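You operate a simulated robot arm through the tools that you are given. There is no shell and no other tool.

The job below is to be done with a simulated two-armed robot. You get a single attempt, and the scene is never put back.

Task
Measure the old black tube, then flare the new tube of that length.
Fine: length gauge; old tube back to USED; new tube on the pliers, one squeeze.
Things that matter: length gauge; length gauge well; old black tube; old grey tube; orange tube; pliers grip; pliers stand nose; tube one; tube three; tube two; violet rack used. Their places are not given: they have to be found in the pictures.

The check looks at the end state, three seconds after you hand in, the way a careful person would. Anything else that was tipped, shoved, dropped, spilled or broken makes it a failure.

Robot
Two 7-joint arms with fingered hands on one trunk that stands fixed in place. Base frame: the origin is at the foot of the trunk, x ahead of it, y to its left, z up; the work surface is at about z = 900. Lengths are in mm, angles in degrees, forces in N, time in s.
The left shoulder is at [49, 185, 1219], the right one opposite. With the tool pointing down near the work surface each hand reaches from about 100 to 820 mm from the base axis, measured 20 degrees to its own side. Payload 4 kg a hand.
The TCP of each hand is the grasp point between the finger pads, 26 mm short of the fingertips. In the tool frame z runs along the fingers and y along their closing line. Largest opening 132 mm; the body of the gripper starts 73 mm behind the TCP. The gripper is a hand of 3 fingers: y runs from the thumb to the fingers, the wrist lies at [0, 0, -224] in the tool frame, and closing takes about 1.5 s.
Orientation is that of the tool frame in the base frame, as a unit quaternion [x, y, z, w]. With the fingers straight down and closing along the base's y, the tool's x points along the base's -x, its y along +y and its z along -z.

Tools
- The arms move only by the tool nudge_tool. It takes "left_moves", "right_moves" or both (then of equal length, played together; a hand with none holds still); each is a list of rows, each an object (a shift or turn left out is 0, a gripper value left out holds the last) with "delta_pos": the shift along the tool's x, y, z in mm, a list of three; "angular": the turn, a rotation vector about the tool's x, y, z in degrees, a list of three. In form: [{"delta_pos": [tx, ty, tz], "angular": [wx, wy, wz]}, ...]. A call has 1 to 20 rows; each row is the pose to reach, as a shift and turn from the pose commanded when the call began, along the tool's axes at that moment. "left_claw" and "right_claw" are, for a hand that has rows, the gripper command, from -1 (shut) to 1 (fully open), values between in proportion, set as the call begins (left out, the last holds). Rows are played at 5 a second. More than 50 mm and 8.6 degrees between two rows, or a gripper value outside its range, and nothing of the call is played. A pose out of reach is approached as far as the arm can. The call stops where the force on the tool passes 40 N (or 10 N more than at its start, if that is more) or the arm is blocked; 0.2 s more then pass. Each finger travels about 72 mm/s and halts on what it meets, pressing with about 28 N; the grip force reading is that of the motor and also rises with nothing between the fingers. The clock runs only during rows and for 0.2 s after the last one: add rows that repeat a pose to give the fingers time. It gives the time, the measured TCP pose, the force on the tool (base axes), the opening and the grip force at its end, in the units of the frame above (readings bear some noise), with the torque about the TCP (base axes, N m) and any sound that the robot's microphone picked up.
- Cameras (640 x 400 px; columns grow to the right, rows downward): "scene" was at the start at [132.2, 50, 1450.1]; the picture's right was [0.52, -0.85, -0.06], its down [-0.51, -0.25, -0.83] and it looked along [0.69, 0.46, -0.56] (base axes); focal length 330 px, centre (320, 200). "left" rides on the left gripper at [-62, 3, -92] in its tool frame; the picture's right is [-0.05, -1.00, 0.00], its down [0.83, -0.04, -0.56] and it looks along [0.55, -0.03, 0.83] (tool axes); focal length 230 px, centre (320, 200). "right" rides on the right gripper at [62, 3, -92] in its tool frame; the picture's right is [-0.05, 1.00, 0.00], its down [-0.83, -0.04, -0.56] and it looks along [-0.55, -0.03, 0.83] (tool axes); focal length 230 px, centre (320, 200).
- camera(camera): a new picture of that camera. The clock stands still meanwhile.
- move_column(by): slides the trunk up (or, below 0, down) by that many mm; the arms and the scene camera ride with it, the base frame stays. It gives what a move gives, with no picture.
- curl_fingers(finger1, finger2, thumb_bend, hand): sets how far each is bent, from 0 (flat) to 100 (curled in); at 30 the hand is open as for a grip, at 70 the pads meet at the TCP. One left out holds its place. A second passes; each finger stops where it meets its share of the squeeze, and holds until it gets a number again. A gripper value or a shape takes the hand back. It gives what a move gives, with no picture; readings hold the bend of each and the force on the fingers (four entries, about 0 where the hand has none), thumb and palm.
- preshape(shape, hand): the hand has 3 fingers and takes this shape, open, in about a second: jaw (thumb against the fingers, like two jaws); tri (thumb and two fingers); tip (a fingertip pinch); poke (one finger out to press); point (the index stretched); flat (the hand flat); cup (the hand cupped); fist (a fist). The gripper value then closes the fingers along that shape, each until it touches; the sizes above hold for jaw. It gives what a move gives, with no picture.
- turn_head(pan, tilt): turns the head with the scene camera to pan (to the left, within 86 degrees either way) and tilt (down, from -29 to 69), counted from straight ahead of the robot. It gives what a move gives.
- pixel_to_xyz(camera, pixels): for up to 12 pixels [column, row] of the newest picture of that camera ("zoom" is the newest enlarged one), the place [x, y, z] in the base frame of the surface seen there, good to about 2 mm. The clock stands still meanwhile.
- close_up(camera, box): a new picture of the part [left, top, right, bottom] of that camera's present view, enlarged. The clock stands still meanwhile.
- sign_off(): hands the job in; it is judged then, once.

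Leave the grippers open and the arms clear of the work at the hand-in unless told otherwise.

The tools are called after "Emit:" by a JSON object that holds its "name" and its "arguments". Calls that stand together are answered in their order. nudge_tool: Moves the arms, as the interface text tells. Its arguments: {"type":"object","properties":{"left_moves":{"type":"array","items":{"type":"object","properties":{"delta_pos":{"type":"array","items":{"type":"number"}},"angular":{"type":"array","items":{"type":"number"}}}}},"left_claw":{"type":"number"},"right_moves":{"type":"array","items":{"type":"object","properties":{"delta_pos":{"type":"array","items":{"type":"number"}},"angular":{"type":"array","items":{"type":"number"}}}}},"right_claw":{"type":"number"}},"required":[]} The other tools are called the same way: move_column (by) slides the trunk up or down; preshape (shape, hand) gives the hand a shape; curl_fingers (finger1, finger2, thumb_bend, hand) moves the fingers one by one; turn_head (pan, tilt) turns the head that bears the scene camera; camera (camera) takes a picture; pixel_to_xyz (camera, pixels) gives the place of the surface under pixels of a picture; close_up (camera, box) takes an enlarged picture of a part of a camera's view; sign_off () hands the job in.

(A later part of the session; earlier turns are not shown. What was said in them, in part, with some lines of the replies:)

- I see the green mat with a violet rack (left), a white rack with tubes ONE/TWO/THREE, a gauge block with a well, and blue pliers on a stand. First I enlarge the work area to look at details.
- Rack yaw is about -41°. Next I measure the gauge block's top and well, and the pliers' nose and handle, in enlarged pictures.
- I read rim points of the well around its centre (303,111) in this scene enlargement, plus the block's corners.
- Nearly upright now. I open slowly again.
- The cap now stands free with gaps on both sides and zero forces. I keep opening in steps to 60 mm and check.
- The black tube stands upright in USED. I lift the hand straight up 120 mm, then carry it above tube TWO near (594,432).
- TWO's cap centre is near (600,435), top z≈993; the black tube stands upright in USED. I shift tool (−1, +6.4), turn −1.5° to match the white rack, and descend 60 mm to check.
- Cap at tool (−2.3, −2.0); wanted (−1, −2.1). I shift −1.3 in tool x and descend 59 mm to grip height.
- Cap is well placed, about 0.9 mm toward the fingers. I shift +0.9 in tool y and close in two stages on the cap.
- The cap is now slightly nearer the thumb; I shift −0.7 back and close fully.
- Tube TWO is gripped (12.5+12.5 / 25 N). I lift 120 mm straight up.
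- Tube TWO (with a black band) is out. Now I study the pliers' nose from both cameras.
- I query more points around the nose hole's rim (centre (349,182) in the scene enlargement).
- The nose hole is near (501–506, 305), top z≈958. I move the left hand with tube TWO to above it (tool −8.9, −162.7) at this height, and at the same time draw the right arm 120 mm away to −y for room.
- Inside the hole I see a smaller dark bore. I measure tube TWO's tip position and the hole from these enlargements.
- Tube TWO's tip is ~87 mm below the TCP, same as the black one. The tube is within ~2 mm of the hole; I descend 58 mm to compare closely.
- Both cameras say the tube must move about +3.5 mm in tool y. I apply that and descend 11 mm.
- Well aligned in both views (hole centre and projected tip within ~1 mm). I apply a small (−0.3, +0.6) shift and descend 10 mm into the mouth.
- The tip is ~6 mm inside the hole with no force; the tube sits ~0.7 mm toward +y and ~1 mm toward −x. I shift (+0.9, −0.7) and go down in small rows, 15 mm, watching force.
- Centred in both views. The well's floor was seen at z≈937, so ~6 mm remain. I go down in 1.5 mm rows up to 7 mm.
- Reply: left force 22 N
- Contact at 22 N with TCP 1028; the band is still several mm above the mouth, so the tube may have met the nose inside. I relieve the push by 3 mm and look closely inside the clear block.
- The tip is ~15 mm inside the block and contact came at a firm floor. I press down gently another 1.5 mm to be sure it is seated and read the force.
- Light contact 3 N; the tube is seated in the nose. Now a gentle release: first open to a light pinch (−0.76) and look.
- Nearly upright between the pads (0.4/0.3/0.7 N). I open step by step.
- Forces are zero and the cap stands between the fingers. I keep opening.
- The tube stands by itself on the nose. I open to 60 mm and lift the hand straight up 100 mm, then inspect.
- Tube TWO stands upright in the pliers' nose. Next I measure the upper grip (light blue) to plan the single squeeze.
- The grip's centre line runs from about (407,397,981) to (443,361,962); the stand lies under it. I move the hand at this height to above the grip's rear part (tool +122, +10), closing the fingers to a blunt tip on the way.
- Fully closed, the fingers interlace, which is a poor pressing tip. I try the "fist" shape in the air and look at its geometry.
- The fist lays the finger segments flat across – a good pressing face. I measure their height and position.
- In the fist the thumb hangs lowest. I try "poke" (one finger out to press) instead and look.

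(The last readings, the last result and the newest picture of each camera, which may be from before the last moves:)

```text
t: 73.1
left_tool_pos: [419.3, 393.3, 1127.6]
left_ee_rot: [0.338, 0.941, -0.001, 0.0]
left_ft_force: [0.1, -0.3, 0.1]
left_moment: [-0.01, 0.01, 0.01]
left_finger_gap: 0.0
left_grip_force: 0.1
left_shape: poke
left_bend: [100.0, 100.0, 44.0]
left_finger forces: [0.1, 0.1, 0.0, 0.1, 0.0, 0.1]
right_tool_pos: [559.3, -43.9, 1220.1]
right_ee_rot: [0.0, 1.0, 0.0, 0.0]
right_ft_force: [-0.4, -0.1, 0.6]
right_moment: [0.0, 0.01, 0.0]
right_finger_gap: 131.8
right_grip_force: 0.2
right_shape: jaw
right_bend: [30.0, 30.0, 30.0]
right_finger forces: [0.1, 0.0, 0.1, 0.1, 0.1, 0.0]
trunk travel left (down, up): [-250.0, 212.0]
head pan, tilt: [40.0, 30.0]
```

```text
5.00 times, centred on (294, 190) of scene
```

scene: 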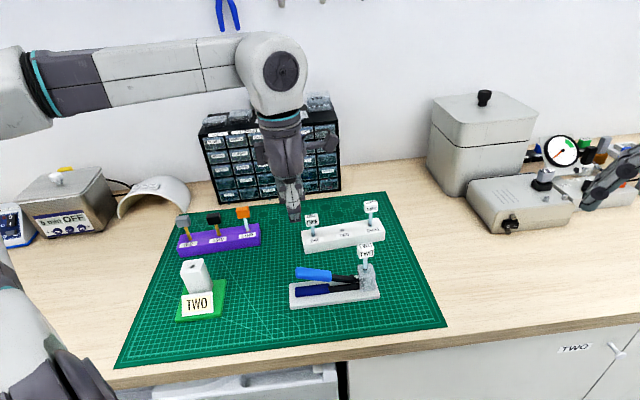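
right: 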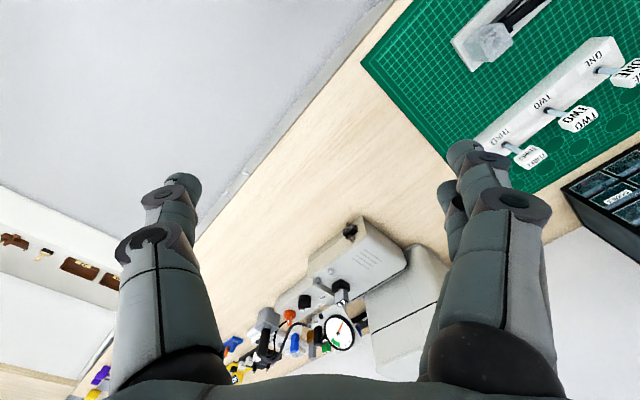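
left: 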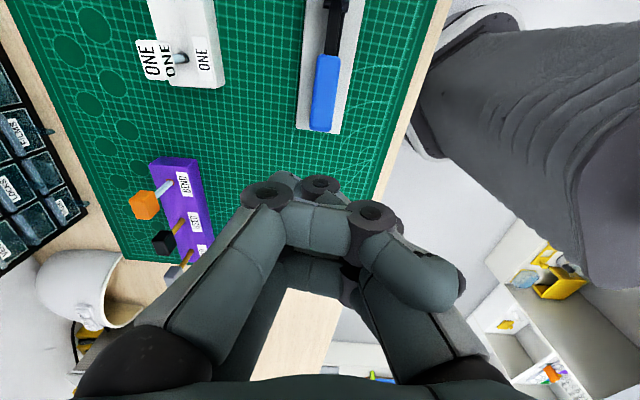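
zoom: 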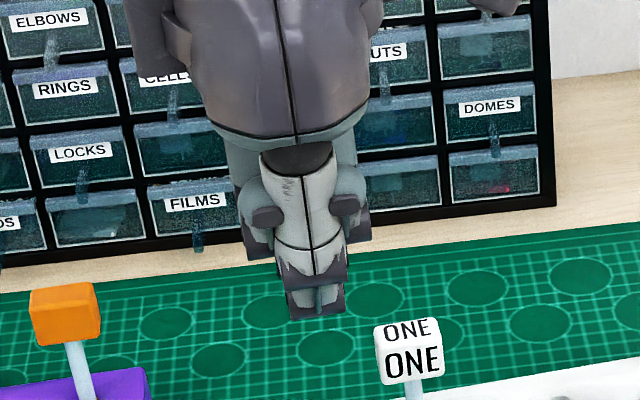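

Poke is similar. The fist's thumb lies as a crossbar over the grip's direction, which is a stable presser. I go back to fist, shift (−2, +6) so the bar crosses the grip ~13 mm from its rear end, and look.

Emit:
{"name": "preshape", "arguments": {"hand": "left", "shape": "fist"}}

Emit:
{"name": "nudge_tool", "arguments": {"left_moves": [{"delta_pos": [-1, 3, 20]}, {"delta_pos": [-2, 6, 45]}, {"delta_pos": [-2, 6, 70]}, {"delta_pos": [-2, 6, 90]}, {"delta_pos": [-2, 6, 90]}, {"delta_pos": [-2, 6, 90]}]}}

Emit:
{"name": "camera", "arguments": {"camera": "left"}}

Emit:
{"name": "camera", "arguments": {"camera": "scene"}}

Emit:
{"name": "close_up", "arguments": {"camera": "scene", "box": [260, 200, 388, 280]}}

```text
t: 74.0
left_tool_pos: [419.3, 393.7, 1128.2]
left_ee_rot: [0.338, 0.941, -0.001, 0.0]
left_ft_force: [-0.4, -0.8, -0.2]
left_moment: [-0.01, 0.0, 0.0]
left_finger_gap: 0.0
left_grip_force: 0.0
left_shape: fist
left_bend: [100.0, 100.0, 54.0]
left_finger forces: [0.1, 0.0, 0.0, 0.0, 0.0, 0.0]
right_tool_pos: [559.7, -42.3, 1220.3]
right_ee_rot: [-0.001, 1.0, 0.0, 0.0]
right_ft_force: [-0.2, 0.4, 0.2]
right_moment: [0.0, -0.02, -0.02]
right_finger_gap: 131.8
right_grip_force: 0.1
right_shape: jaw
right_bend: [30.0, 30.0, 30.0]
right_finger forces: [0.0, 0.0, 0.0, 0.1, 0.1, 0.0]
trunk travel left (down, up): [-250.0, 212.0]
head pan, tilt: [40.0, 30.0]
```

```text
t: 75.4
left_tool_pos: [423.4, 397.2, 1038.4]
left_ee_rot: [0.338, 0.941, 0.0, 0.0]
left_ft_force: [-0.2, -0.6, 0.5]
left_moment: [0.02, -0.01, 0.0]
left_finger_gap: 0.0
left_grip_force: 0.0
left_shape: fist
left_bend: [100.0, 100.0, 54.0]
left_finger forces: [0.1, 0.0, 0.1, 0.0, 0.1, 0.0]
right_tool_pos: [559.3, -43.4, 1219.7]
right_ee_rot: [-0.001, 1.0, 0.001, 0.001]
right_ft_force: [-0.5, 0.1, -0.3]
right_moment: [0.01, -0.01, 0.01]
right_finger_gap: 132.0
right_grip_force: 0.1
right_shape: jaw
right_bend: [30.0, 30.0, 30.0]
right_finger forces: [0.0, 0.1, 0.1, 0.0, 0.0, 0.0]
trunk travel left (down, up): [-250.0, 212.0]
head pan, tilt: [40.0, 30.0]
```

```text
taken
```

left: 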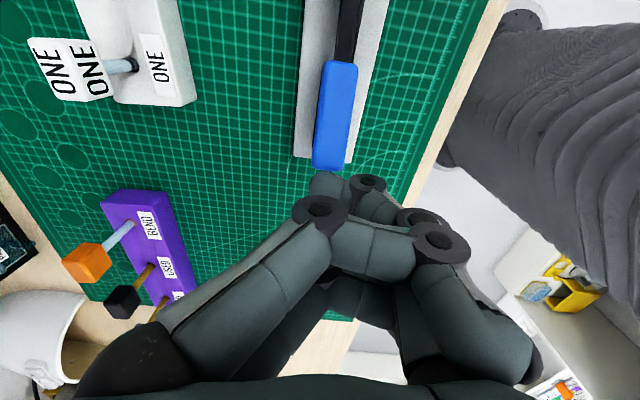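

```text
taken
```

scene: 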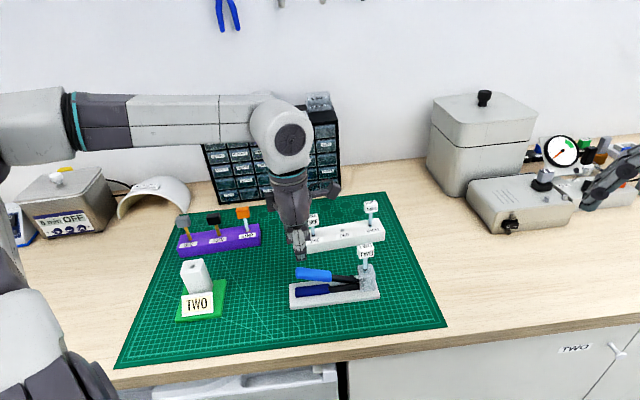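

```text
5.00 times, centred on (324, 240) of scene
```

zoom: 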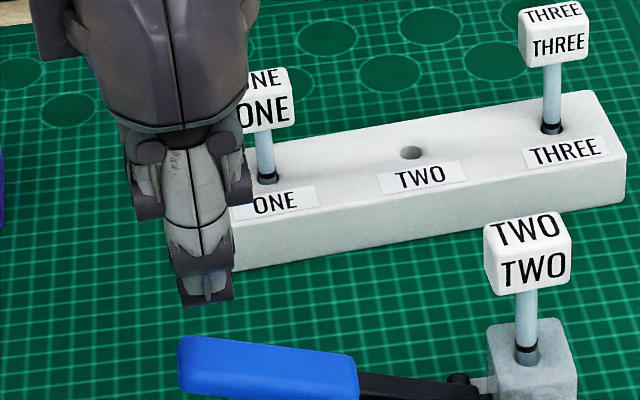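

The thumb bar spans y −20…+5 and the grip crosses at y≈−8, x 10 mm inside its end – good. I shift −3 in x and descend 30 mm to just above the grip.

Emit:
{"name": "nudge_tool", "arguments": {"left_moves": [{"delta_pos": [-3, 0, 10]}, {"delta_pos": [-3, 0, 20]}, {"delta_pos": [-3, 0, 30]}, {"delta_pos": [-3, 0, 30]}, {"delta_pos": [-3, 0, 30]}]}}

Emit:
{"name": "camera", "arguments": {"camera": "left"}}

Emit:
{"name": "close_up", "arguments": {"camera": "scene", "box": [270, 215, 398, 295]}}

```text
t: 76.6
left_tool_pos: [424.9, 394.1, 1007.6]
left_ee_rot: [0.338, 0.941, 0.0, 0.0]
left_ft_force: [0.5, -0.1, -0.9]
left_moment: [0.0, 0.01, -0.01]
left_finger_gap: 0.0
left_grip_force: 0.1
left_shape: fist
left_bend: [100.0, 100.0, 54.0]
left_finger forces: [0.0, 0.0, 0.0, 0.0, 0.0, 0.0]
right_tool_pos: [560.4, -43.6, 1221.1]
right_ee_rot: [0.0, 1.0, 0.001, 0.0]
right_ft_force: [-0.9, -0.9, -0.5]
right_moment: [-0.03, 0.0, 0.01]
right_finger_gap: 131.7
right_grip_force: 0.1
right_shape: jaw
right_bend: [30.0, 30.0, 30.0]
right_finger forces: [0.0, 0.0, 0.0, 0.0, 0.0, 0.1]
trunk travel left (down, up): [-250.0, 212.0]
head pan, tilt: [40.0, 30.0]
```

```text
taken
```

left: 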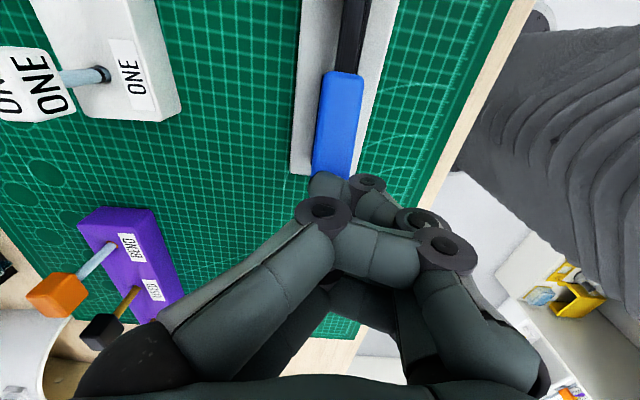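

```text
5.00 times, centred on (334, 255) of scene
```

zoom: 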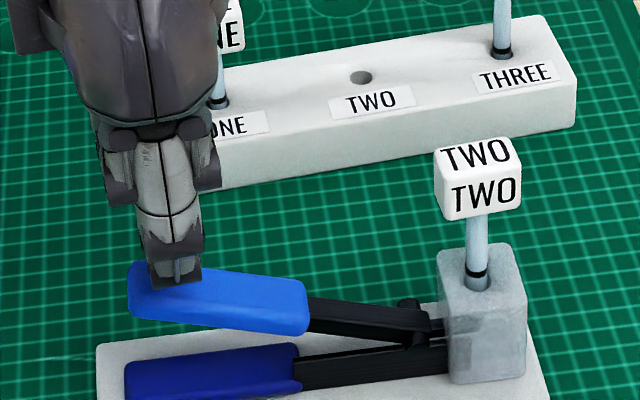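

The bar is over the grip, ~12 mm above it. I now press down in one continuous stroke (following the grip's arc), up to 45 mm; the 40 N limit will stop it at the end.

Emit:
{"name": "nudge_tool", "arguments": {"left_moves": [{"delta_pos": [0, 0, 4]}, {"delta_pos": [0, 0, 8]}, {"delta_pos": [0.2, 0, 12]}, {"delta_pos": [1.2, 0, 15]}, {"delta_pos": [2.3, 0, 18]}, {"delta_pos": [3.2, 0, 21]}, {"delta_pos": [4, 0, 24]}, {"delta_pos": [4.5, 0, 27]}, {"delta_pos": [4.9, 0, 30]}, {"delta_pos": [5.2, 0, 33]}, {"delta_pos": [5.4, 0, 36]}, {"delta_pos": [5.5, 0, 39]}, {"delta_pos": [5.5, 0, 42]}, {"delta_pos": [5.5, 0, 45]}]}}

Emit:
{"name": "close_up", "arguments": {"camera": "scene", "box": [270, 215, 398, 295]}}

Emit:
{"name": "camera", "arguments": {"camera": "left"}}

```text
t: 79.6
left_tool_pos: [417.8, 395.9, 966.6]
left_ee_rot: [0.337, 0.941, 0.002, 0.001]
left_ft_force: [-11.7, -3.8, 26.1]
left_moment: [0.05, 0.22, 0.06]
left_finger_gap: 0.3
left_grip_force: 0.0
left_shape: fist
left_bend: [100.0, 100.0, 60.0]
left_finger forces: [0.0, 0.0, 0.0, 0.0, 24.2, 0.0]
right_tool_pos: [556.5, -46.2, 1222.8]
right_ee_rot: [-0.001, 1.0, 0.001, 0.002]
right_ft_force: [0.2, 0.2, 0.5]
right_moment: [0.04, 0.01, -0.02]
right_finger_gap: 131.8
right_grip_force: 0.0
right_shape: jaw
right_bend: [30.0, 30.0, 30.0]
right_finger forces: [0.0, 0.0, 0.0, 0.0, 0.0, 0.0]
trunk travel left (down, up): [-250.0, 212.0]
head pan, tilt: [40.0, 30.0]
```

```text
5.00 times, centred on (334, 255) of scene
```

zoom: 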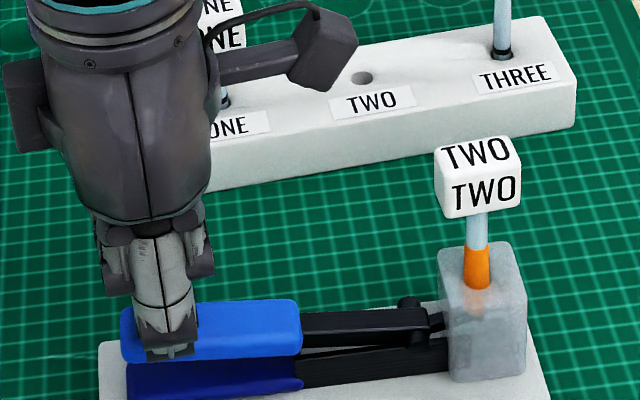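

```text
taken
```

left: 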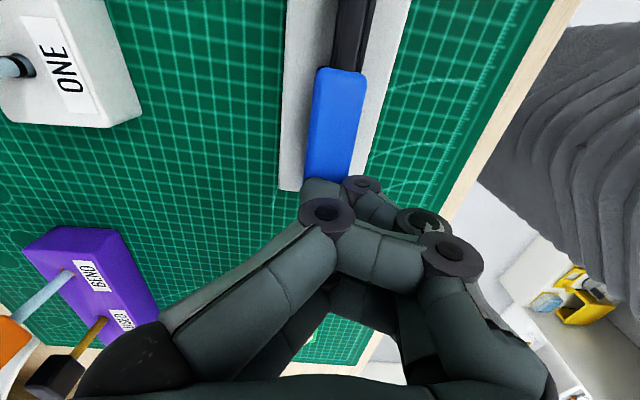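

The grip is pressed fully down and the tube's lower part turned orange – flared. Now I release in one smooth upward motion along the same arc and rise well clear.

Emit:
{"name": "nudge_tool", "arguments": {"left_moves": [{"delta_pos": [0, 0, -5]}, {"delta_pos": [-0.3, 0, -10]}, {"delta_pos": [-1, 0, -16]}, {"delta_pos": [-2.2, 0, -22]}, {"delta_pos": [-4, 0, -28]}, {"delta_pos": [-5.3, 0, -34]}, {"delta_pos": [-5.5, 0, -45]}, {"delta_pos": [-5.5, 0, -65]}, {"delta_pos": [-5.5, 0, -95]}, {"delta_pos": [-5.5, 0, -130]}, {"delta_pos": [-5.5, 0, -165]}, {"delta_pos": [-5.5, 0, -165]}]}}

Emit:
{"name": "camera", "arguments": {"camera": "scene"}}

Emit:
{"name": "close_up", "arguments": {"camera": "scene", "box": [270, 215, 398, 295]}}

Emit:
{"name": "camera", "arguments": {"camera": "left"}}

```text
t: 82.2
left_tool_pos: [424.5, 393.4, 1126.7]
left_ee_rot: [0.338, 0.941, 0.0, 0.001]
left_ft_force: [0.3, -0.2, 0.3]
left_moment: [0.0, 0.0, -0.02]
left_finger_gap: 0.2
left_grip_force: 0.0
left_shape: fist
left_bend: [100.0, 100.0, 54.0]
left_finger forces: [0.1, 0.0, 0.1, 0.1, 0.0, 0.0]
right_tool_pos: [560.4, -43.3, 1221.3]
right_ee_rot: [0.0, 1.0, 0.0, 0.001]
right_ft_force: [0.2, 0.5, 1.0]
right_moment: [0.02, 0.03, 0.05]
right_finger_gap: 132.1
right_grip_force: 0.0
right_shape: jaw
right_bend: [30.0, 30.0, 30.0]
right_finger forces: [0.0, 0.0, 0.0, 0.0, 0.0, 0.0]
trunk travel left (down, up): [-250.0, 212.0]
head pan, tilt: [40.0, 30.0]
```

```text
taken
```

scene: 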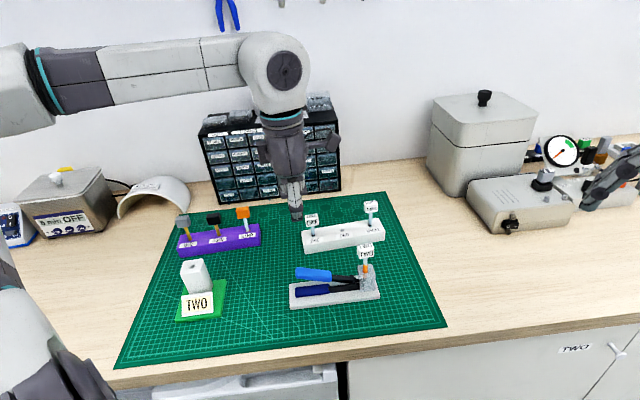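

```text
5.00 times, centred on (334, 255) of scene
```

zoom: 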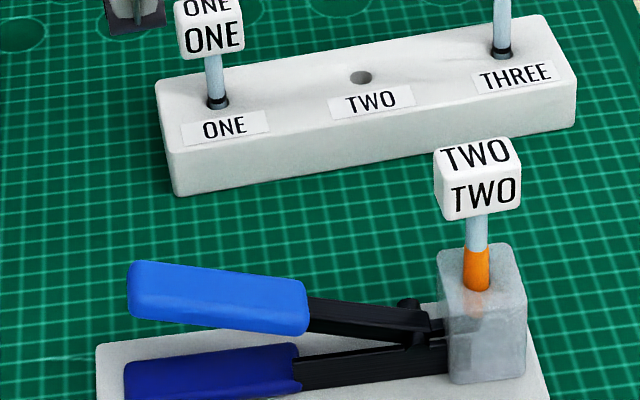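

```text
taken
```

left: 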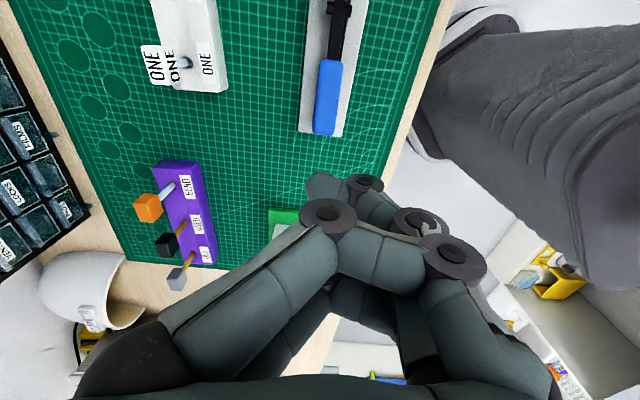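

The grip sprang back and tube TWO is flared and standing. I check the violet rack and gauge in an enlargement, and open the left hand to jaw.

Emit:
{"name": "close_up", "arguments": {"camera": "scene", "box": [160, 190, 288, 270]}}

Emit:
{"name": "preshape", "arguments": {"hand": "left", "shape": "jaw"}}

```text
5.00 times, centred on (224, 230) of scene
```

zoom: 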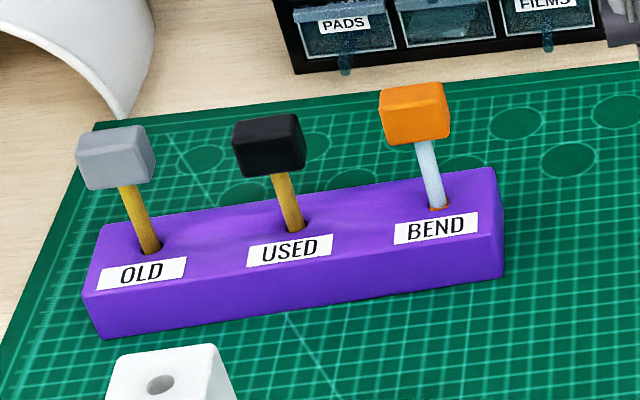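

```text
t: 83.1
left_tool_pos: [424.3, 393.6, 1126.9]
left_ee_rot: [0.339, 0.941, 0.0, 0.0]
left_ft_force: [0.8, 0.1, -0.7]
left_moment: [0.0, 0.0, -0.02]
left_finger_gap: 58.0
left_grip_force: 0.1
left_shape: jaw
left_bend: [86.0, 87.0, 30.0]
left_finger forces: [0.0, 0.0, 0.0, 0.1, 0.0, 0.0]
right_tool_pos: [559.2, -44.4, 1221.5]
right_ee_rot: [0.0, 1.0, 0.0, 0.0]
right_ft_force: [1.3, 0.3, 0.1]
right_moment: [0.05, 0.01, 0.01]
right_finger_gap: 132.1
right_grip_force: 0.1
right_shape: jaw
right_bend: [30.0, 30.0, 30.0]
right_finger forces: [0.0, 0.0, 0.0, 0.0, 0.0, 0.0]
trunk travel left (down, up): [-250.0, 212.0]
head pan, tilt: [40.0, 30.0]
```

All three old tubes stand upright in the violet rack. I raise the left hand and draw it back to about its starting place, fully open.

Emit:
{"name": "nudge_tool", "arguments": {"left_moves": [{"delta_pos": [0, 0, -30]}, {"delta_pos": [0, 0, -65]}, {"delta_pos": [0, 0, -105]}, {"delta_pos": [25.7, -17.3, -105]}, {"delta_pos": [51.5, -34.7, -105]}, {"delta_pos": [77.2, -52, -105]}, {"delta_pos": [103, -69.4, -105]}, {"delta_pos": [128.7, -86.7, -105]}, {"delta_pos": [128.7, -86.7, -105]}, {"delta_pos": [128.7, -86.7, -105]}], "left_claw": 1}}

Emit:
{"name": "turn_head", "arguments": {"pan": 45, "tilt": 36}}

Emit:
{"name": "camera", "arguments": {"camera": "scene"}}

Emit:
{"name": "close_up", "arguments": {"camera": "scene", "box": [150, 140, 310, 240]}}

Emit:
{"name": "close_up", "arguments": {"camera": "scene", "box": [260, 160, 420, 260]}}

```text
t: 85.3
left_tool_pos: [267.0, 410.8, 1236.2]
left_ee_rot: [0.338, 0.941, 0.0, 0.0]
left_ft_force: [0.2, 0.0, 0.0]
left_moment: [0.02, 0.01, 0.03]
left_finger_gap: 58.0
left_grip_force: 0.1
left_shape: jaw
left_bend: [85.0, 85.0, 30.0]
left_finger forces: [0.1, 0.1, 0.0, 0.1, 0.1, 0.0]
right_tool_pos: [561.0, -42.7, 1219.8]
right_ee_rot: [0.0, 1.0, 0.0, 0.0]
right_ft_force: [0.1, 0.2, 0.4]
right_moment: [0.0, 0.02, 0.0]
right_finger_gap: 132.0
right_grip_force: 0.0
right_shape: jaw
right_bend: [30.0, 30.0, 30.0]
right_finger forces: [0.0, 0.1, 0.0, 0.1, 0.0, 0.0]
trunk travel left (down, up): [-250.0, 212.0]
head pan, tilt: [40.0, 30.0]
```

```text
t: 85.9
left_tool_pos: [266.3, 411.0, 1236.3]
left_ee_rot: [0.338, 0.941, 0.001, 0.0]
left_ft_force: [1.0, -0.3, 0.5]
left_moment: [0.01, -0.01, -0.01]
left_finger_gap: 57.9
left_grip_force: 0.0
left_shape: jaw
left_bend: [85.0, 85.0, 30.0]
left_finger forces: [0.0, 0.0, 0.1, 0.0, 0.0, 0.1]
right_tool_pos: [560.3, -43.7, 1221.9]
right_ee_rot: [0.0, 1.0, -0.001, 0.0]
right_ft_force: [0.1, 0.2, -0.6]
right_moment: [-0.01, 0.0, 0.0]
right_finger_gap: 132.0
right_grip_force: 0.1
right_shape: jaw
right_bend: [30.0, 30.0, 30.0]
right_finger forces: [0.1, 0.0, 0.0, 0.0, 0.1, 0.0]
trunk travel left (down, up): [-250.0, 212.0]
head pan, tilt: [45.0, 36.0]
```

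```text
taken
```

scene: 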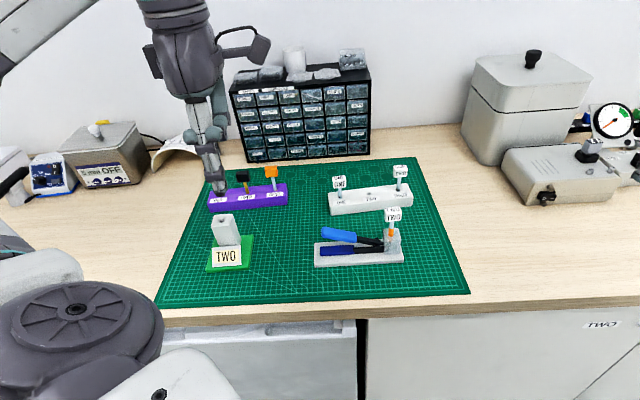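

```text
4.00 times, centred on (230, 190) of scene
```

zoom: 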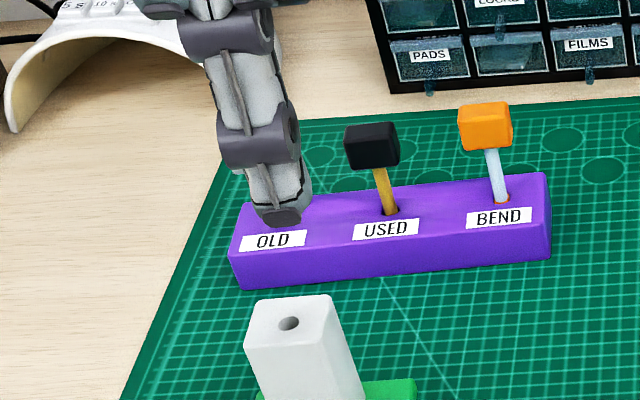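

```text
4.00 times, centred on (340, 210) of scene
```

zoom: 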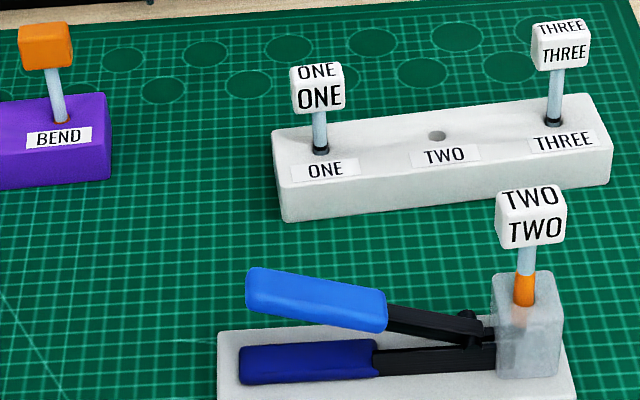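

The scene looks right, but the left hand reads a 58 mm gap with finger bends at 85 – the fingers haven't opened fully. I look with the left camera and set all fingers to 30.

Emit:
{"name": "curl_fingers", "arguments": {"hand": "left", "finger1": 30, "finger2": 30, "thumb_bend": 30}}

Emit:
{"name": "camera", "arguments": {"camera": "left"}}

```text
t: 86.9
left_tool_pos: [266.4, 409.9, 1235.8]
left_ee_rot: [0.338, 0.941, 0.0, 0.0]
left_ft_force: [0.1, 0.1, -0.6]
left_moment: [-0.01, 0.01, 0.01]
left_finger_gap: 59.5
left_grip_force: 0.0
left_shape: fingers
left_bend: [84.0, 84.0, 30.0]
left_finger forces: [0.1, 0.1, 0.0, 0.0, 0.1, 0.0]
right_tool_pos: [559.8, -43.0, 1220.7]
right_ee_rot: [0.001, 1.0, -0.001, 0.0]
right_ft_force: [-1.1, 0.5, 0.0]
right_moment: [-0.03, -0.01, 0.0]
right_finger_gap: 131.8
right_grip_force: 0.0
right_shape: jaw
right_bend: [30.0, 30.0, 30.0]
right_finger forces: [0.1, 0.0, 0.0, 0.0, 0.0, 0.0]
trunk travel left (down, up): [-250.0, 212.0]
head pan, tilt: [45.0, 36.0]
```

```text
taken
```

left: 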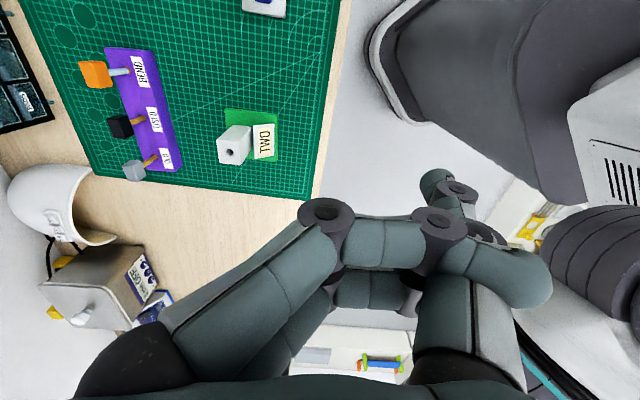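

The fingers are wrapped past the thumb and seem caught. I bring the thumb back in (60) and then open the fingers first.

Emit:
{"name": "curl_fingers", "arguments": {"hand": "left", "thumb_bend": 60, "finger1": 100, "finger2": 100}}

Emit:
{"name": "camera", "arguments": {"camera": "left"}}

```text
t: 87.9
left_tool_pos: [266.2, 409.8, 1235.9]
left_ee_rot: [0.338, 0.941, 0.0, 0.0]
left_ft_force: [-0.6, -0.3, 0.5]
left_moment: [-0.02, 0.01, -0.02]
left_finger_gap: 61.8
left_grip_force: 0.1
left_shape: fingers
left_bend: [96.0, 96.0, 60.0]
left_finger forces: [0.0, 0.0, 0.1, 0.0, 0.0, 0.0]
right_tool_pos: [560.8, -43.4, 1220.8]
right_ee_rot: [0.0, 1.0, 0.0, -0.001]
right_ft_force: [-0.2, -0.7, 0.9]
right_moment: [0.02, 0.03, 0.0]
right_finger_gap: 131.8
right_grip_force: 0.1
right_shape: jaw
right_bend: [30.0, 30.0, 30.0]
right_finger forces: [0.0, 0.0, 0.0, 0.0, 0.1, 0.0]
trunk travel left (down, up): [-250.0, 212.0]
head pan, tilt: [45.0, 36.0]
```

```text
taken
```

left: 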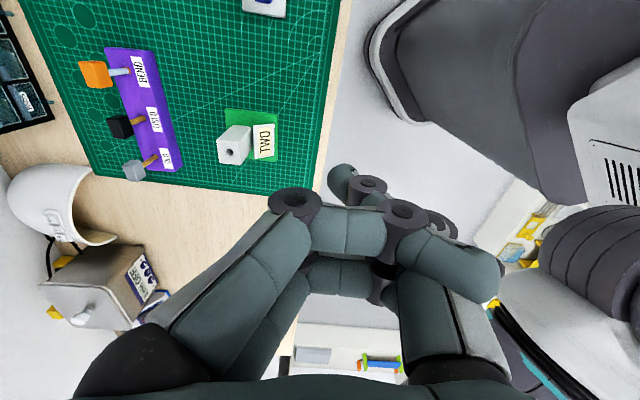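

Now I open the two fingers to 30 while the thumb stays at 60.

Emit:
{"name": "curl_fingers", "arguments": {"hand": "left", "finger1": 30, "finger2": 30, "thumb_bend": 60}}

Emit:
{"name": "camera", "arguments": {"camera": "left"}}

```text
t: 88.9
left_tool_pos: [266.6, 409.9, 1236.2]
left_ee_rot: [0.339, 0.941, -0.001, 0.0]
left_ft_force: [0.5, -0.3, -0.1]
left_moment: [0.03, 0.01, 0.0]
left_finger_gap: 60.6
left_grip_force: 0.1
left_shape: fingers
left_bend: [90.0, 91.0, 60.0]
left_finger forces: [0.0, 0.1, 0.0, 0.1, 0.0, 0.0]
right_tool_pos: [560.2, -44.8, 1221.4]
right_ee_rot: [0.0, 1.0, 0.0, -0.001]
right_ft_force: [0.3, 0.6, 0.4]
right_moment: [-0.02, 0.01, 0.03]
right_finger_gap: 132.1
right_grip_force: 0.0
right_shape: jaw
right_bend: [30.0, 30.0, 30.0]
right_finger forces: [0.0, 0.1, 0.0, 0.1, 0.1, 0.1]
trunk travel left (down, up): [-250.0, 212.0]
head pan, tilt: [45.0, 36.0]
```

```text
taken
```

left: 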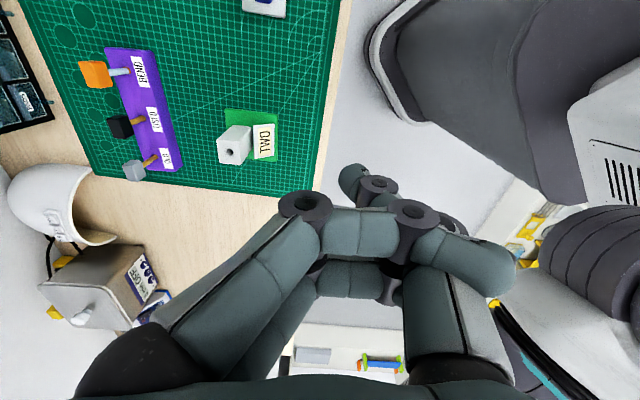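

The fingers creep open slowly (96→90) past the thumb. I give them more time in the same command.

Emit:
{"name": "curl_fingers", "arguments": {"hand": "left", "finger1": 0, "finger2": 0, "thumb_bend": 100}}

Emit:
{"name": "curl_fingers", "arguments": {"hand": "left", "finger1": 0, "finger2": 0, "thumb_bend": 100}}

Emit:
{"name": "camera", "arguments": {"camera": "left"}}

```text
t: 89.9
left_tool_pos: [266.4, 409.7, 1234.5]
left_ee_rot: [0.338, 0.941, 0.0, 0.0]
left_ft_force: [-0.1, 0.1, 0.5]
left_moment: [0.02, 0.0, -0.02]
left_finger_gap: 52.5
left_grip_force: 0.1
left_shape: fingers
left_bend: [98.0, 98.0, 97.0]
left_finger forces: [0.0, 0.0, 0.0, 0.1, 0.0, 0.0]
right_tool_pos: [559.9, -43.6, 1221.5]
right_ee_rot: [0.0, 1.0, 0.0, 0.0]
right_ft_force: [-1.0, -1.4, 0.1]
right_moment: [0.0, -0.02, 0.01]
right_finger_gap: 132.0
right_grip_force: 0.0
right_shape: jaw
right_bend: [30.0, 30.0, 30.0]
right_finger forces: [0.0, 0.0, 0.1, 0.0, 0.0, 0.0]
trunk travel left (down, up): [-250.0, 212.0]
head pan, tilt: [45.0, 36.0]
```

```text
t: 90.9
left_tool_pos: [266.7, 410.4, 1235.2]
left_ee_rot: [0.338, 0.941, -0.001, 0.0]
left_ft_force: [0.3, -0.5, -0.4]
left_moment: [-0.03, -0.01, -0.01]
left_finger_gap: 52.2
left_grip_force: 0.0
left_shape: fingers
left_bend: [99.0, 99.0, 96.0]
left_finger forces: [0.0, 0.1, 0.0, 0.0, 0.0, 0.0]
right_tool_pos: [560.6, -44.1, 1221.1]
right_ee_rot: [0.0, 1.0, 0.0, 0.0]
right_ft_force: [0.3, 0.1, -0.4]
right_moment: [0.02, 0.0, 0.0]
right_finger_gap: 131.8
right_grip_force: 0.0
right_shape: jaw
right_bend: [30.0, 30.0, 30.0]
right_finger forces: [0.0, 0.0, 0.1, 0.0, 0.0, 0.0]
trunk travel left (down, up): [-250.0, 212.0]
head pan, tilt: [45.0, 36.0]
```

```text
taken
```

left: 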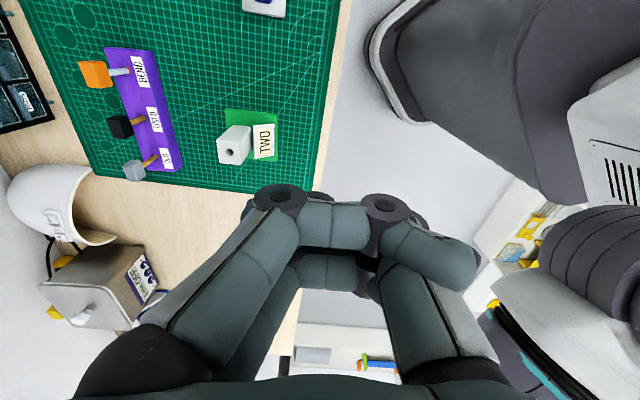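

Thumb motion drags the fingers with it. I now open everything fully (0) so that the thumb pulls them apart.

Emit:
{"name": "curl_fingers", "arguments": {"hand": "left", "finger1": 0, "finger2": 0, "thumb_bend": 0}}

Emit:
{"name": "curl_fingers", "arguments": {"hand": "left", "finger1": 0, "finger2": 0, "thumb_bend": 0}}

Emit:
{"name": "camera", "arguments": {"camera": "left"}}

```text
t: 91.9
left_tool_pos: [266.6, 409.2, 1235.2]
left_ee_rot: [0.338, 0.941, 0.0, 0.0]
left_ft_force: [-0.1, 0.0, 0.5]
left_moment: [0.0, 0.01, 0.0]
left_finger_gap: 59.3
left_grip_force: 0.1
left_shape: fingers
left_bend: [81.0, 82.0, 16.0]
left_finger forces: [0.1, 0.0, 0.0, 0.0, 0.0, 0.0]
right_tool_pos: [561.6, -44.1, 1221.4]
right_ee_rot: [0.0, 1.0, 0.0, 0.0]
right_ft_force: [0.3, 0.4, 0.1]
right_moment: [0.01, -0.02, -0.01]
right_finger_gap: 131.8
right_grip_force: 0.1
right_shape: jaw
right_bend: [30.0, 30.0, 30.0]
right_finger forces: [0.0, 0.0, 0.0, 0.0, 0.1, 0.1]
trunk travel left (down, up): [-250.0, 212.0]
head pan, tilt: [45.0, 36.0]
```

```text
t: 92.9
left_tool_pos: [267.6, 411.2, 1234.1]
left_ee_rot: [0.337, 0.941, 0.0, 0.0]
left_ft_force: [-0.1, -0.3, -0.4]
left_moment: [0.0, 0.01, -0.03]
left_finger_gap: 58.6
left_grip_force: 0.1
left_shape: fingers
left_bend: [81.0, 81.0, 16.0]
left_finger forces: [0.0, 0.1, 0.0, 0.0, 0.1, 0.0]
right_tool_pos: [560.3, -42.9, 1221.7]
right_ee_rot: [0.0, 1.0, 0.0, 0.0]
right_ft_force: [-0.5, -0.3, 0.7]
right_moment: [-0.01, -0.02, 0.01]
right_finger_gap: 132.0
right_grip_force: 0.1
right_shape: jaw
right_bend: [30.0, 30.0, 30.0]
right_finger forces: [0.1, 0.0, 0.0, 0.0, 0.0, 0.0]
trunk travel left (down, up): [-250.0, 212.0]
head pan, tilt: [45.0, 36.0]
```

```text
taken
```

left: 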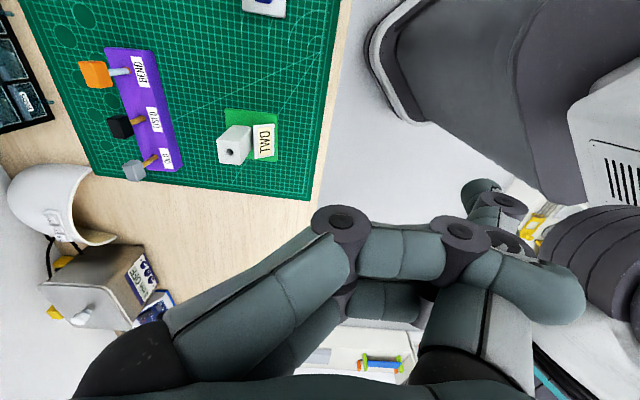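

The fingers and thumb hook each other. I retrace the way they got there: first to the fist bends (100,100,54), then the closed-jaw bends (65,65,67), then open all together.

Emit:
{"name": "curl_fingers", "arguments": {"hand": "left", "finger1": 100, "finger2": 100, "thumb_bend": 54}}

Emit:
{"name": "curl_fingers", "arguments": {"hand": "left", "finger1": 66, "finger2": 66, "thumb_bend": 67}}

Emit:
{"name": "camera", "arguments": {"camera": "left"}}

```text
t: 93.9
left_tool_pos: [267.7, 409.7, 1235.4]
left_ee_rot: [0.338, 0.941, 0.0, 0.0]
left_ft_force: [-0.2, -0.1, -0.1]
left_moment: [-0.01, 0.04, 0.02]
left_finger_gap: 61.3
left_grip_force: 0.0
left_shape: fingers
left_bend: [95.0, 95.0, 54.0]
left_finger forces: [0.0, 0.1, 0.0, 0.1, 0.0, 0.0]
right_tool_pos: [559.8, -43.1, 1221.3]
right_ee_rot: [0.0, 1.0, 0.0, 0.0]
right_ft_force: [-0.9, -0.6, 0.3]
right_moment: [0.0, -0.01, 0.0]
right_finger_gap: 131.8
right_grip_force: 0.1
right_shape: jaw
right_bend: [30.0, 30.0, 30.0]
right_finger forces: [0.0, 0.0, 0.0, 0.1, 0.1, 0.1]
trunk travel left (down, up): [-250.0, 212.0]
head pan, tilt: [45.0, 36.0]
```

```text
t: 94.9
left_tool_pos: [266.9, 410.9, 1235.7]
left_ee_rot: [0.338, 0.941, 0.001, 0.0]
left_ft_force: [-0.5, 0.3, 0.8]
left_moment: [-0.03, -0.02, 0.03]
left_finger_gap: 58.2
left_grip_force: 0.0
left_shape: fingers
left_bend: [91.0, 92.0, 67.0]
left_finger forces: [0.0, 0.0, 0.1, 0.1, 0.1, 0.0]
right_tool_pos: [559.9, -43.2, 1220.5]
right_ee_rot: [0.0, 1.0, 0.0, -0.001]
right_ft_force: [-0.1, 0.4, -0.1]
right_moment: [0.03, 0.0, 0.02]
right_finger_gap: 131.7
right_grip_force: 0.0
right_shape: jaw
right_bend: [30.0, 30.0, 30.0]
right_finger forces: [0.1, 0.0, 0.0, 0.1, 0.0, 0.0]
trunk travel left (down, up): [-250.0, 212.0]
head pan, tilt: [45.0, 36.0]
```

```text
taken
```

left: 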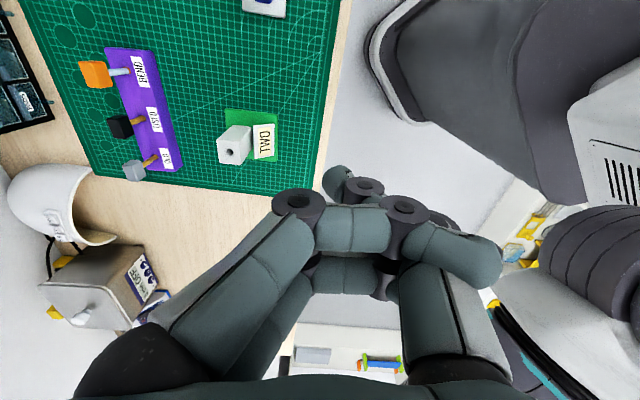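

The fingers do creep when the thumb is mid-way. I try the thumb at 62 and give the fingers several seconds at 0.

Emit:
{"name": "curl_fingers", "arguments": {"hand": "left", "finger1": 0, "finger2": 100, "thumb_bend": 55}}

Emit:
{"name": "curl_fingers", "arguments": {"hand": "left", "finger1": 0, "finger2": 100, "thumb_bend": 55}}

Emit:
{"name": "camera", "arguments": {"camera": "left"}}

```text
t: 95.9
left_tool_pos: [267.1, 411.9, 1235.5]
left_ee_rot: [0.338, 0.941, 0.001, 0.0]
left_ft_force: [0.5, 0.3, 1.1]
left_moment: [0.0, -0.01, 0.01]
left_finger_gap: 58.8
left_grip_force: 0.0
left_shape: fingers
left_bend: [91.0, 95.0, 55.0]
left_finger forces: [0.0, 0.0, 0.0, 0.0, 0.0, 0.1]
right_tool_pos: [560.5, -43.5, 1219.2]
right_ee_rot: [0.0, 1.0, 0.0, 0.0]
right_ft_force: [0.3, 0.0, -0.5]
right_moment: [-0.03, -0.01, 0.02]
right_finger_gap: 131.9
right_grip_force: 0.0
right_shape: jaw
right_bend: [30.0, 30.0, 30.0]
right_finger forces: [0.0, 0.1, 0.0, 0.0, 0.0, 0.0]
trunk travel left (down, up): [-250.0, 212.0]
head pan, tilt: [45.0, 36.0]
```

```text
t: 96.9
left_tool_pos: [267.5, 410.3, 1236.1]
left_ee_rot: [0.338, 0.941, -0.001, 0.0]
left_ft_force: [0.1, 0.5, 0.0]
left_moment: [-0.02, -0.03, 0.03]
left_finger_gap: 58.7
left_grip_force: 0.1
left_shape: fingers
left_bend: [91.0, 95.0, 55.0]
left_finger forces: [0.0, 0.0, 0.1, 0.0, 0.0, 0.1]
right_tool_pos: [559.9, -43.1, 1220.6]
right_ee_rot: [0.0, 1.0, 0.0, 0.0]
right_ft_force: [0.7, -0.8, 0.3]
right_moment: [0.05, 0.02, 0.0]
right_finger_gap: 131.8
right_grip_force: 0.0
right_shape: jaw
right_bend: [30.0, 30.0, 30.0]
right_finger forces: [0.0, 0.0, 0.0, 0.0, 0.0, 0.0]
trunk travel left (down, up): [-250.0, 212.0]
head pan, tilt: [45.0, 36.0]
```

```text
taken
```

left: 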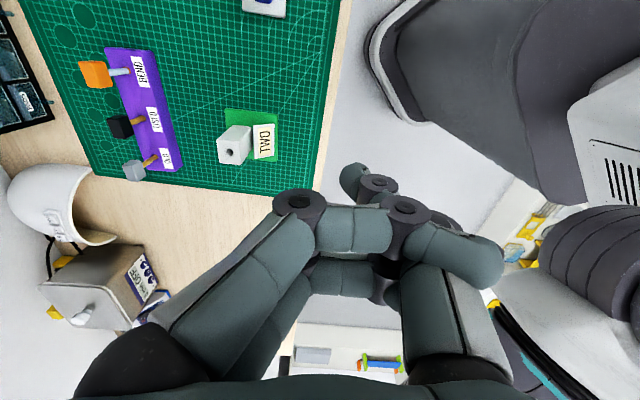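

The fingertip is caged behind the thumb. I return to the "fist" shape to reset the state and look.

Emit:
{"name": "preshape", "arguments": {"hand": "left", "shape": "fist"}}

Emit:
{"name": "camera", "arguments": {"camera": "left"}}

```text
t: 97.8
left_tool_pos: [266.8, 409.9, 1235.4]
left_ee_rot: [0.338, 0.941, 0.001, 0.0]
left_ft_force: [0.5, -0.3, 0.0]
left_moment: [-0.03, -0.02, 0.0]
left_finger_gap: 0.0
left_grip_force: 0.3
left_shape: fist
left_bend: [100.0, 100.0, 54.0]
left_finger forces: [0.1, 0.0, 0.0, 0.1, 0.0, 0.0]
right_tool_pos: [559.9, -43.0, 1221.3]
right_ee_rot: [0.0, 1.0, 0.0, 0.0]
right_ft_force: [-0.2, -0.5, 0.1]
right_moment: [0.01, 0.0, 0.02]
right_finger_gap: 131.9
right_grip_force: 0.0
right_shape: jaw
right_bend: [30.0, 30.0, 30.0]
right_finger forces: [0.0, 0.0, 0.0, 0.1, 0.0, 0.0]
trunk travel left (down, up): [-250.0, 212.0]
head pan, tilt: [45.0, 36.0]
```

```text
taken
```

left: 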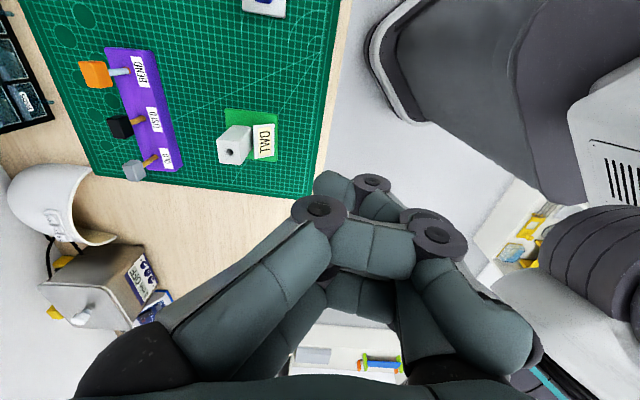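

From the fist I uncurl the fingers only a little at a time with the thumb left at 54, to see whether they move freely.

Emit:
{"name": "curl_fingers", "arguments": {"hand": "left", "finger1": 85, "finger2": 85}}

Emit:
{"name": "camera", "arguments": {"camera": "left"}}

```text
t: 98.8
left_tool_pos: [267.3, 411.0, 1235.1]
left_ee_rot: [0.338, 0.941, 0.0, 0.0]
left_ft_force: [0.0, -0.1, 0.3]
left_moment: [-0.01, 0.03, 0.02]
left_finger_gap: 62.5
left_grip_force: 0.0
left_shape: fingers
left_bend: [98.0, 99.0, 54.0]
left_finger forces: [0.1, 0.1, 0.0, 0.0, 0.0, 0.0]
right_tool_pos: [559.7, -43.4, 1221.6]
right_ee_rot: [0.001, 1.0, 0.0, 0.0]
right_ft_force: [0.1, 0.1, -0.3]
right_moment: [0.0, -0.02, 0.04]
right_finger_gap: 131.8
right_grip_force: 0.0
right_shape: jaw
right_bend: [30.0, 30.0, 30.0]
right_finger forces: [0.0, 0.1, 0.1, 0.1, 0.0, 0.0]
trunk travel left (down, up): [-250.0, 212.0]
head pan, tilt: [45.0, 36.0]
```

```text
taken
```

left: 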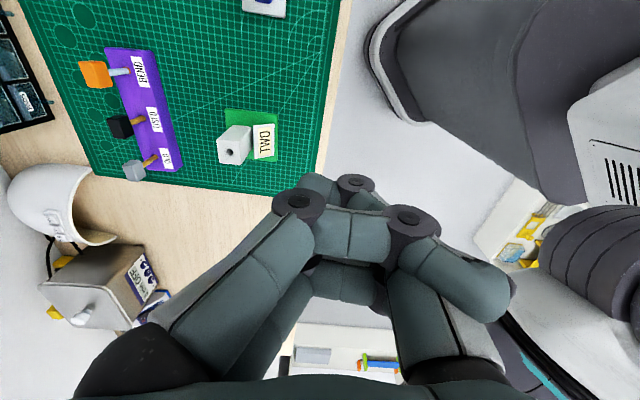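

The tangle came from closing the empty hand fully (tips crossed). I retrace: back to jaw, then close fully to the crossed-tip state it came from, then open from there.

Emit:
{"name": "preshape", "arguments": {"hand": "left", "shape": "fist"}}

Emit:
{"name": "preshape", "arguments": {"hand": "left", "shape": "jaw"}}

Emit:
{"name": "nudge_tool", "arguments": {"left_moves": [{"delta_pos": [0, 0, 0]}, {"delta_pos": [0, 0, 0]}, {"delta_pos": [0, 0, 0]}, {"delta_pos": [0, 0, 0]}, {"delta_pos": [0, 0, 0]}, {"delta_pos": [0, 0, 0]}, {"delta_pos": [0, 0, 0]}, {"delta_pos": [0, 0, 0]}, {"delta_pos": [0, 0, 0]}, {"delta_pos": [0, 0, 0]}], "left_claw": -1}}

Emit:
{"name": "camera", "arguments": {"camera": "left"}}

```text
t: 99.7
left_tool_pos: [267.2, 409.6, 1235.4]
left_ee_rot: [0.338, 0.941, 0.0, 0.0]
left_ft_force: [-0.4, 0.0, 0.7]
left_moment: [0.03, 0.02, -0.04]
left_finger_gap: 0.2
left_grip_force: 0.2
left_shape: fist
left_bend: [100.0, 100.0, 54.0]
left_finger forces: [0.1, 0.0, 0.0, 0.0, 0.0, 0.0]
right_tool_pos: [560.6, -44.5, 1221.6]
right_ee_rot: [-0.001, 1.0, 0.0, 0.0]
right_ft_force: [-1.1, 0.2, -1.1]
right_moment: [0.01, 0.01, 0.0]
right_finger_gap: 131.9
right_grip_force: 0.1
right_shape: jaw
right_bend: [30.0, 30.0, 30.0]
right_finger forces: [0.0, 0.0, 0.1, 0.0, 0.1, 0.0]
trunk travel left (down, up): [-250.0, 212.0]
head pan, tilt: [45.0, 36.0]
```

```text
t: 100.6
left_tool_pos: [266.8, 410.1, 1235.0]
left_ee_rot: [0.338, 0.941, 0.0, 0.0]
left_ft_force: [-0.1, 0.5, -0.1]
left_moment: [0.03, -0.02, 0.0]
left_finger_gap: 58.1
left_grip_force: 0.0
left_shape: jaw
left_bend: [87.0, 86.0, 30.0]
left_finger forces: [0.1, 0.1, 0.0, 0.1, 0.1, 0.0]
right_tool_pos: [559.6, -43.7, 1221.5]
right_ee_rot: [0.0, 1.0, -0.001, 0.0]
right_ft_force: [0.1, 0.0, -1.0]
right_moment: [0.01, 0.0, 0.06]
right_finger_gap: 132.0
right_grip_force: 0.1
right_shape: jaw
right_bend: [30.0, 30.0, 30.0]
right_finger forces: [0.0, 0.0, 0.0, 0.1, 0.0, 0.1]
trunk travel left (down, up): [-250.0, 212.0]
head pan, tilt: [45.0, 36.0]
```

```text
t: 102.8
left_tool_pos: [266.9, 410.7, 1234.6]
left_ee_rot: [0.338, 0.941, 0.001, 0.0]
left_ft_force: [-0.3, -0.5, 0.8]
left_moment: [-0.04, -0.01, 0.02]
left_finger_gap: 0.2
left_grip_force: 28.3
left_shape: jaw
left_bend: [78.0, 77.0, 76.0]
left_finger forces: [0.0, 0.0, 0.1, 0.1, 0.1, 0.0]
right_tool_pos: [560.9, -42.8, 1221.9]
right_ee_rot: [0.0, 1.0, 0.001, 0.0]
right_ft_force: [-0.1, 0.7, -0.2]
right_moment: [-0.03, 0.02, 0.0]
right_finger_gap: 131.6
right_grip_force: 0.1
right_shape: jaw
right_bend: [30.0, 30.0, 30.0]
right_finger forces: [0.0, 0.0, 0.0, 0.0, 0.1, 0.0]
trunk travel left (down, up): [-250.0, 212.0]
head pan, tilt: [45.0, 36.0]
```

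```text
taken
```

left: 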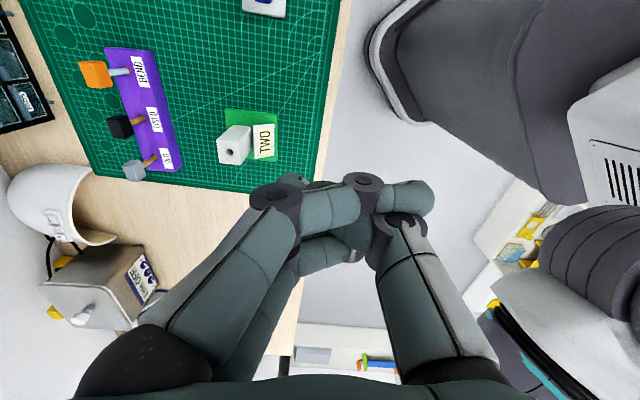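

The hand is now in the crossed-tip closed state, without the hook. I open fully from here.

Emit:
{"name": "nudge_tool", "arguments": {"left_moves": [{"delta_pos": [0, 0, 0]}, {"delta_pos": [0, 0, 0]}, {"delta_pos": [0, 0, 0]}, {"delta_pos": [0, 0, 0]}, {"delta_pos": [0, 0, 0]}, {"delta_pos": [0, 0, 0]}, {"delta_pos": [0, 0, 0]}, {"delta_pos": [0, 0, 0]}, {"delta_pos": [0, 0, 0]}, {"delta_pos": [0, 0, 0]}], "left_claw": 1}}

Emit:
{"name": "camera", "arguments": {"camera": "left"}}

```text
t: 105.0
left_tool_pos: [266.0, 409.7, 1235.1]
left_ee_rot: [0.338, 0.941, 0.0, 0.0]
left_ft_force: [0.9, 0.2, -0.1]
left_moment: [0.0, -0.01, -0.02]
left_finger_gap: 131.9
left_grip_force: 0.0
left_shape: jaw
left_bend: [30.0, 30.0, 30.0]
left_finger forces: [0.0, 0.2, 0.0, 0.0, 0.0, 0.0]
right_tool_pos: [561.3, -43.8, 1221.3]
right_ee_rot: [0.001, 1.0, 0.0, 0.0]
right_ft_force: [-0.7, -0.1, 1.0]
right_moment: [0.01, 0.03, 0.0]
right_finger_gap: 132.0
right_grip_force: 0.1
right_shape: jaw
right_bend: [30.0, 30.0, 30.0]
right_finger forces: [0.0, 0.0, 0.1, 0.0, 0.0, 0.0]
trunk travel left (down, up): [-250.0, 212.0]
head pan, tilt: [45.0, 36.0]
```

```text
taken
```

left: 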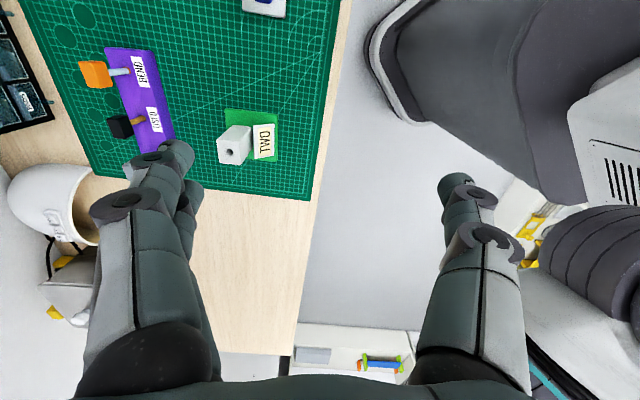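

The left hand is fully open (131.9 mm) and clear. A last look at the whole mat before handing in.

Emit:
{"name": "turn_head", "arguments": {"pan": 52, "tilt": 36}}

Emit:
{"name": "camera", "arguments": {"camera": "scene"}}

Emit:
{"name": "close_up", "arguments": {"camera": "scene", "box": [170, 140, 410, 290]}}

```text
t: 105.7
left_tool_pos: [267.7, 410.0, 1235.5]
left_ee_rot: [0.338, 0.941, 0.0, 0.0]
left_ft_force: [-0.9, 0.0, -0.3]
left_moment: [0.02, -0.02, -0.02]
left_finger_gap: 132.0
left_grip_force: 0.0
left_shape: jaw
left_bend: [30.0, 30.0, 30.0]
left_finger forces: [0.1, 0.0, 0.0, 0.0, 0.0, 0.0]
right_tool_pos: [560.5, -43.6, 1220.9]
right_ee_rot: [0.001, 1.0, 0.0, 0.0]
right_ft_force: [0.0, 0.0, 0.1]
right_moment: [0.01, -0.01, 0.02]
right_finger_gap: 131.9
right_grip_force: 0.1
right_shape: jaw
right_bend: [30.0, 30.0, 30.0]
right_finger forces: [0.0, 0.0, 0.1, 0.0, 0.0, 0.0]
trunk travel left (down, up): [-250.0, 212.0]
head pan, tilt: [52.0, 36.0]
```

```text
taken
```

scene: 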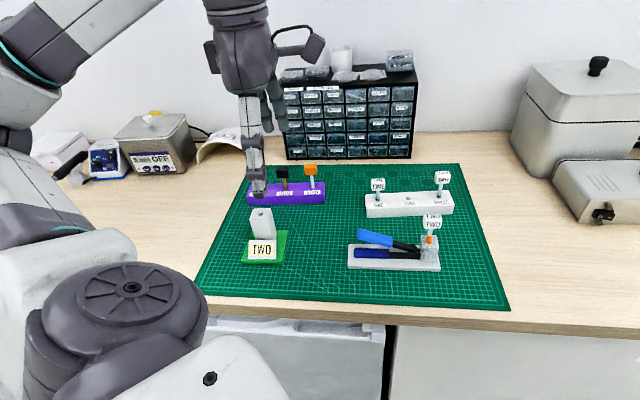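

```text
2.67 times, centred on (290, 215) of scene
```

zoom: 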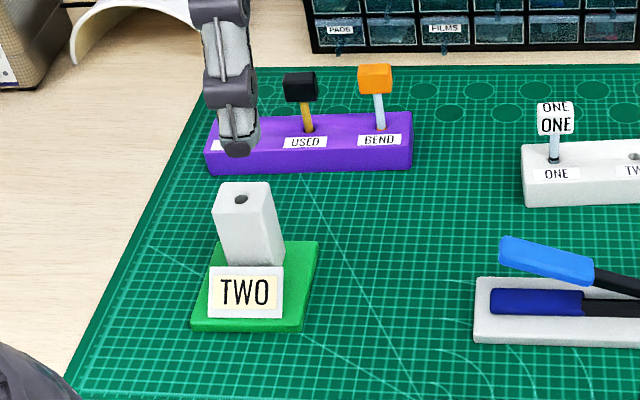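

The black tube is upright in USED and the gauge still shows "TWO". Tube TWO is flared and standing on the pliers after one squeeze. The other tubes haven't been moved. Both hands are open and clear, so I hand in.

Emit:
{"name": "sign_off", "arguments": {}}

```text
The job is handed in.
```

I measured the old black tube, flared the matching new one, and handed the job in. The result of the check hasn't come back.

- **Measuring:** I set the black tube in the gauge well until it touched the bottom, and the display read "TWO". It kept reading "TWO" to the end.
- **Old tube:** It is back in USED and standing upright. It leaned about 8° after the first release, so I gripped it lightly again and opened the hand slowly until it stood on its own.
- **New tube:** Tube TWO is on the pliers' nose, upright. I pressed the grip down once; the lower part of the tube turned orange and the grip sprang back up.
- **Everything else:** The grey and orange tubes, tubes ONE and THREE, and both racks look as they did at the start. The grey tube was hidden behind a finger in the last picture, but it stood upright when I last saw it. The gauge may have shifted by under half a millimetre while I was measuring.
- **Hands:** Both are fully open and clear of the work. After the squeeze the left hand's fingers caught on its thumb. I freed them well above the mat without touching anything.
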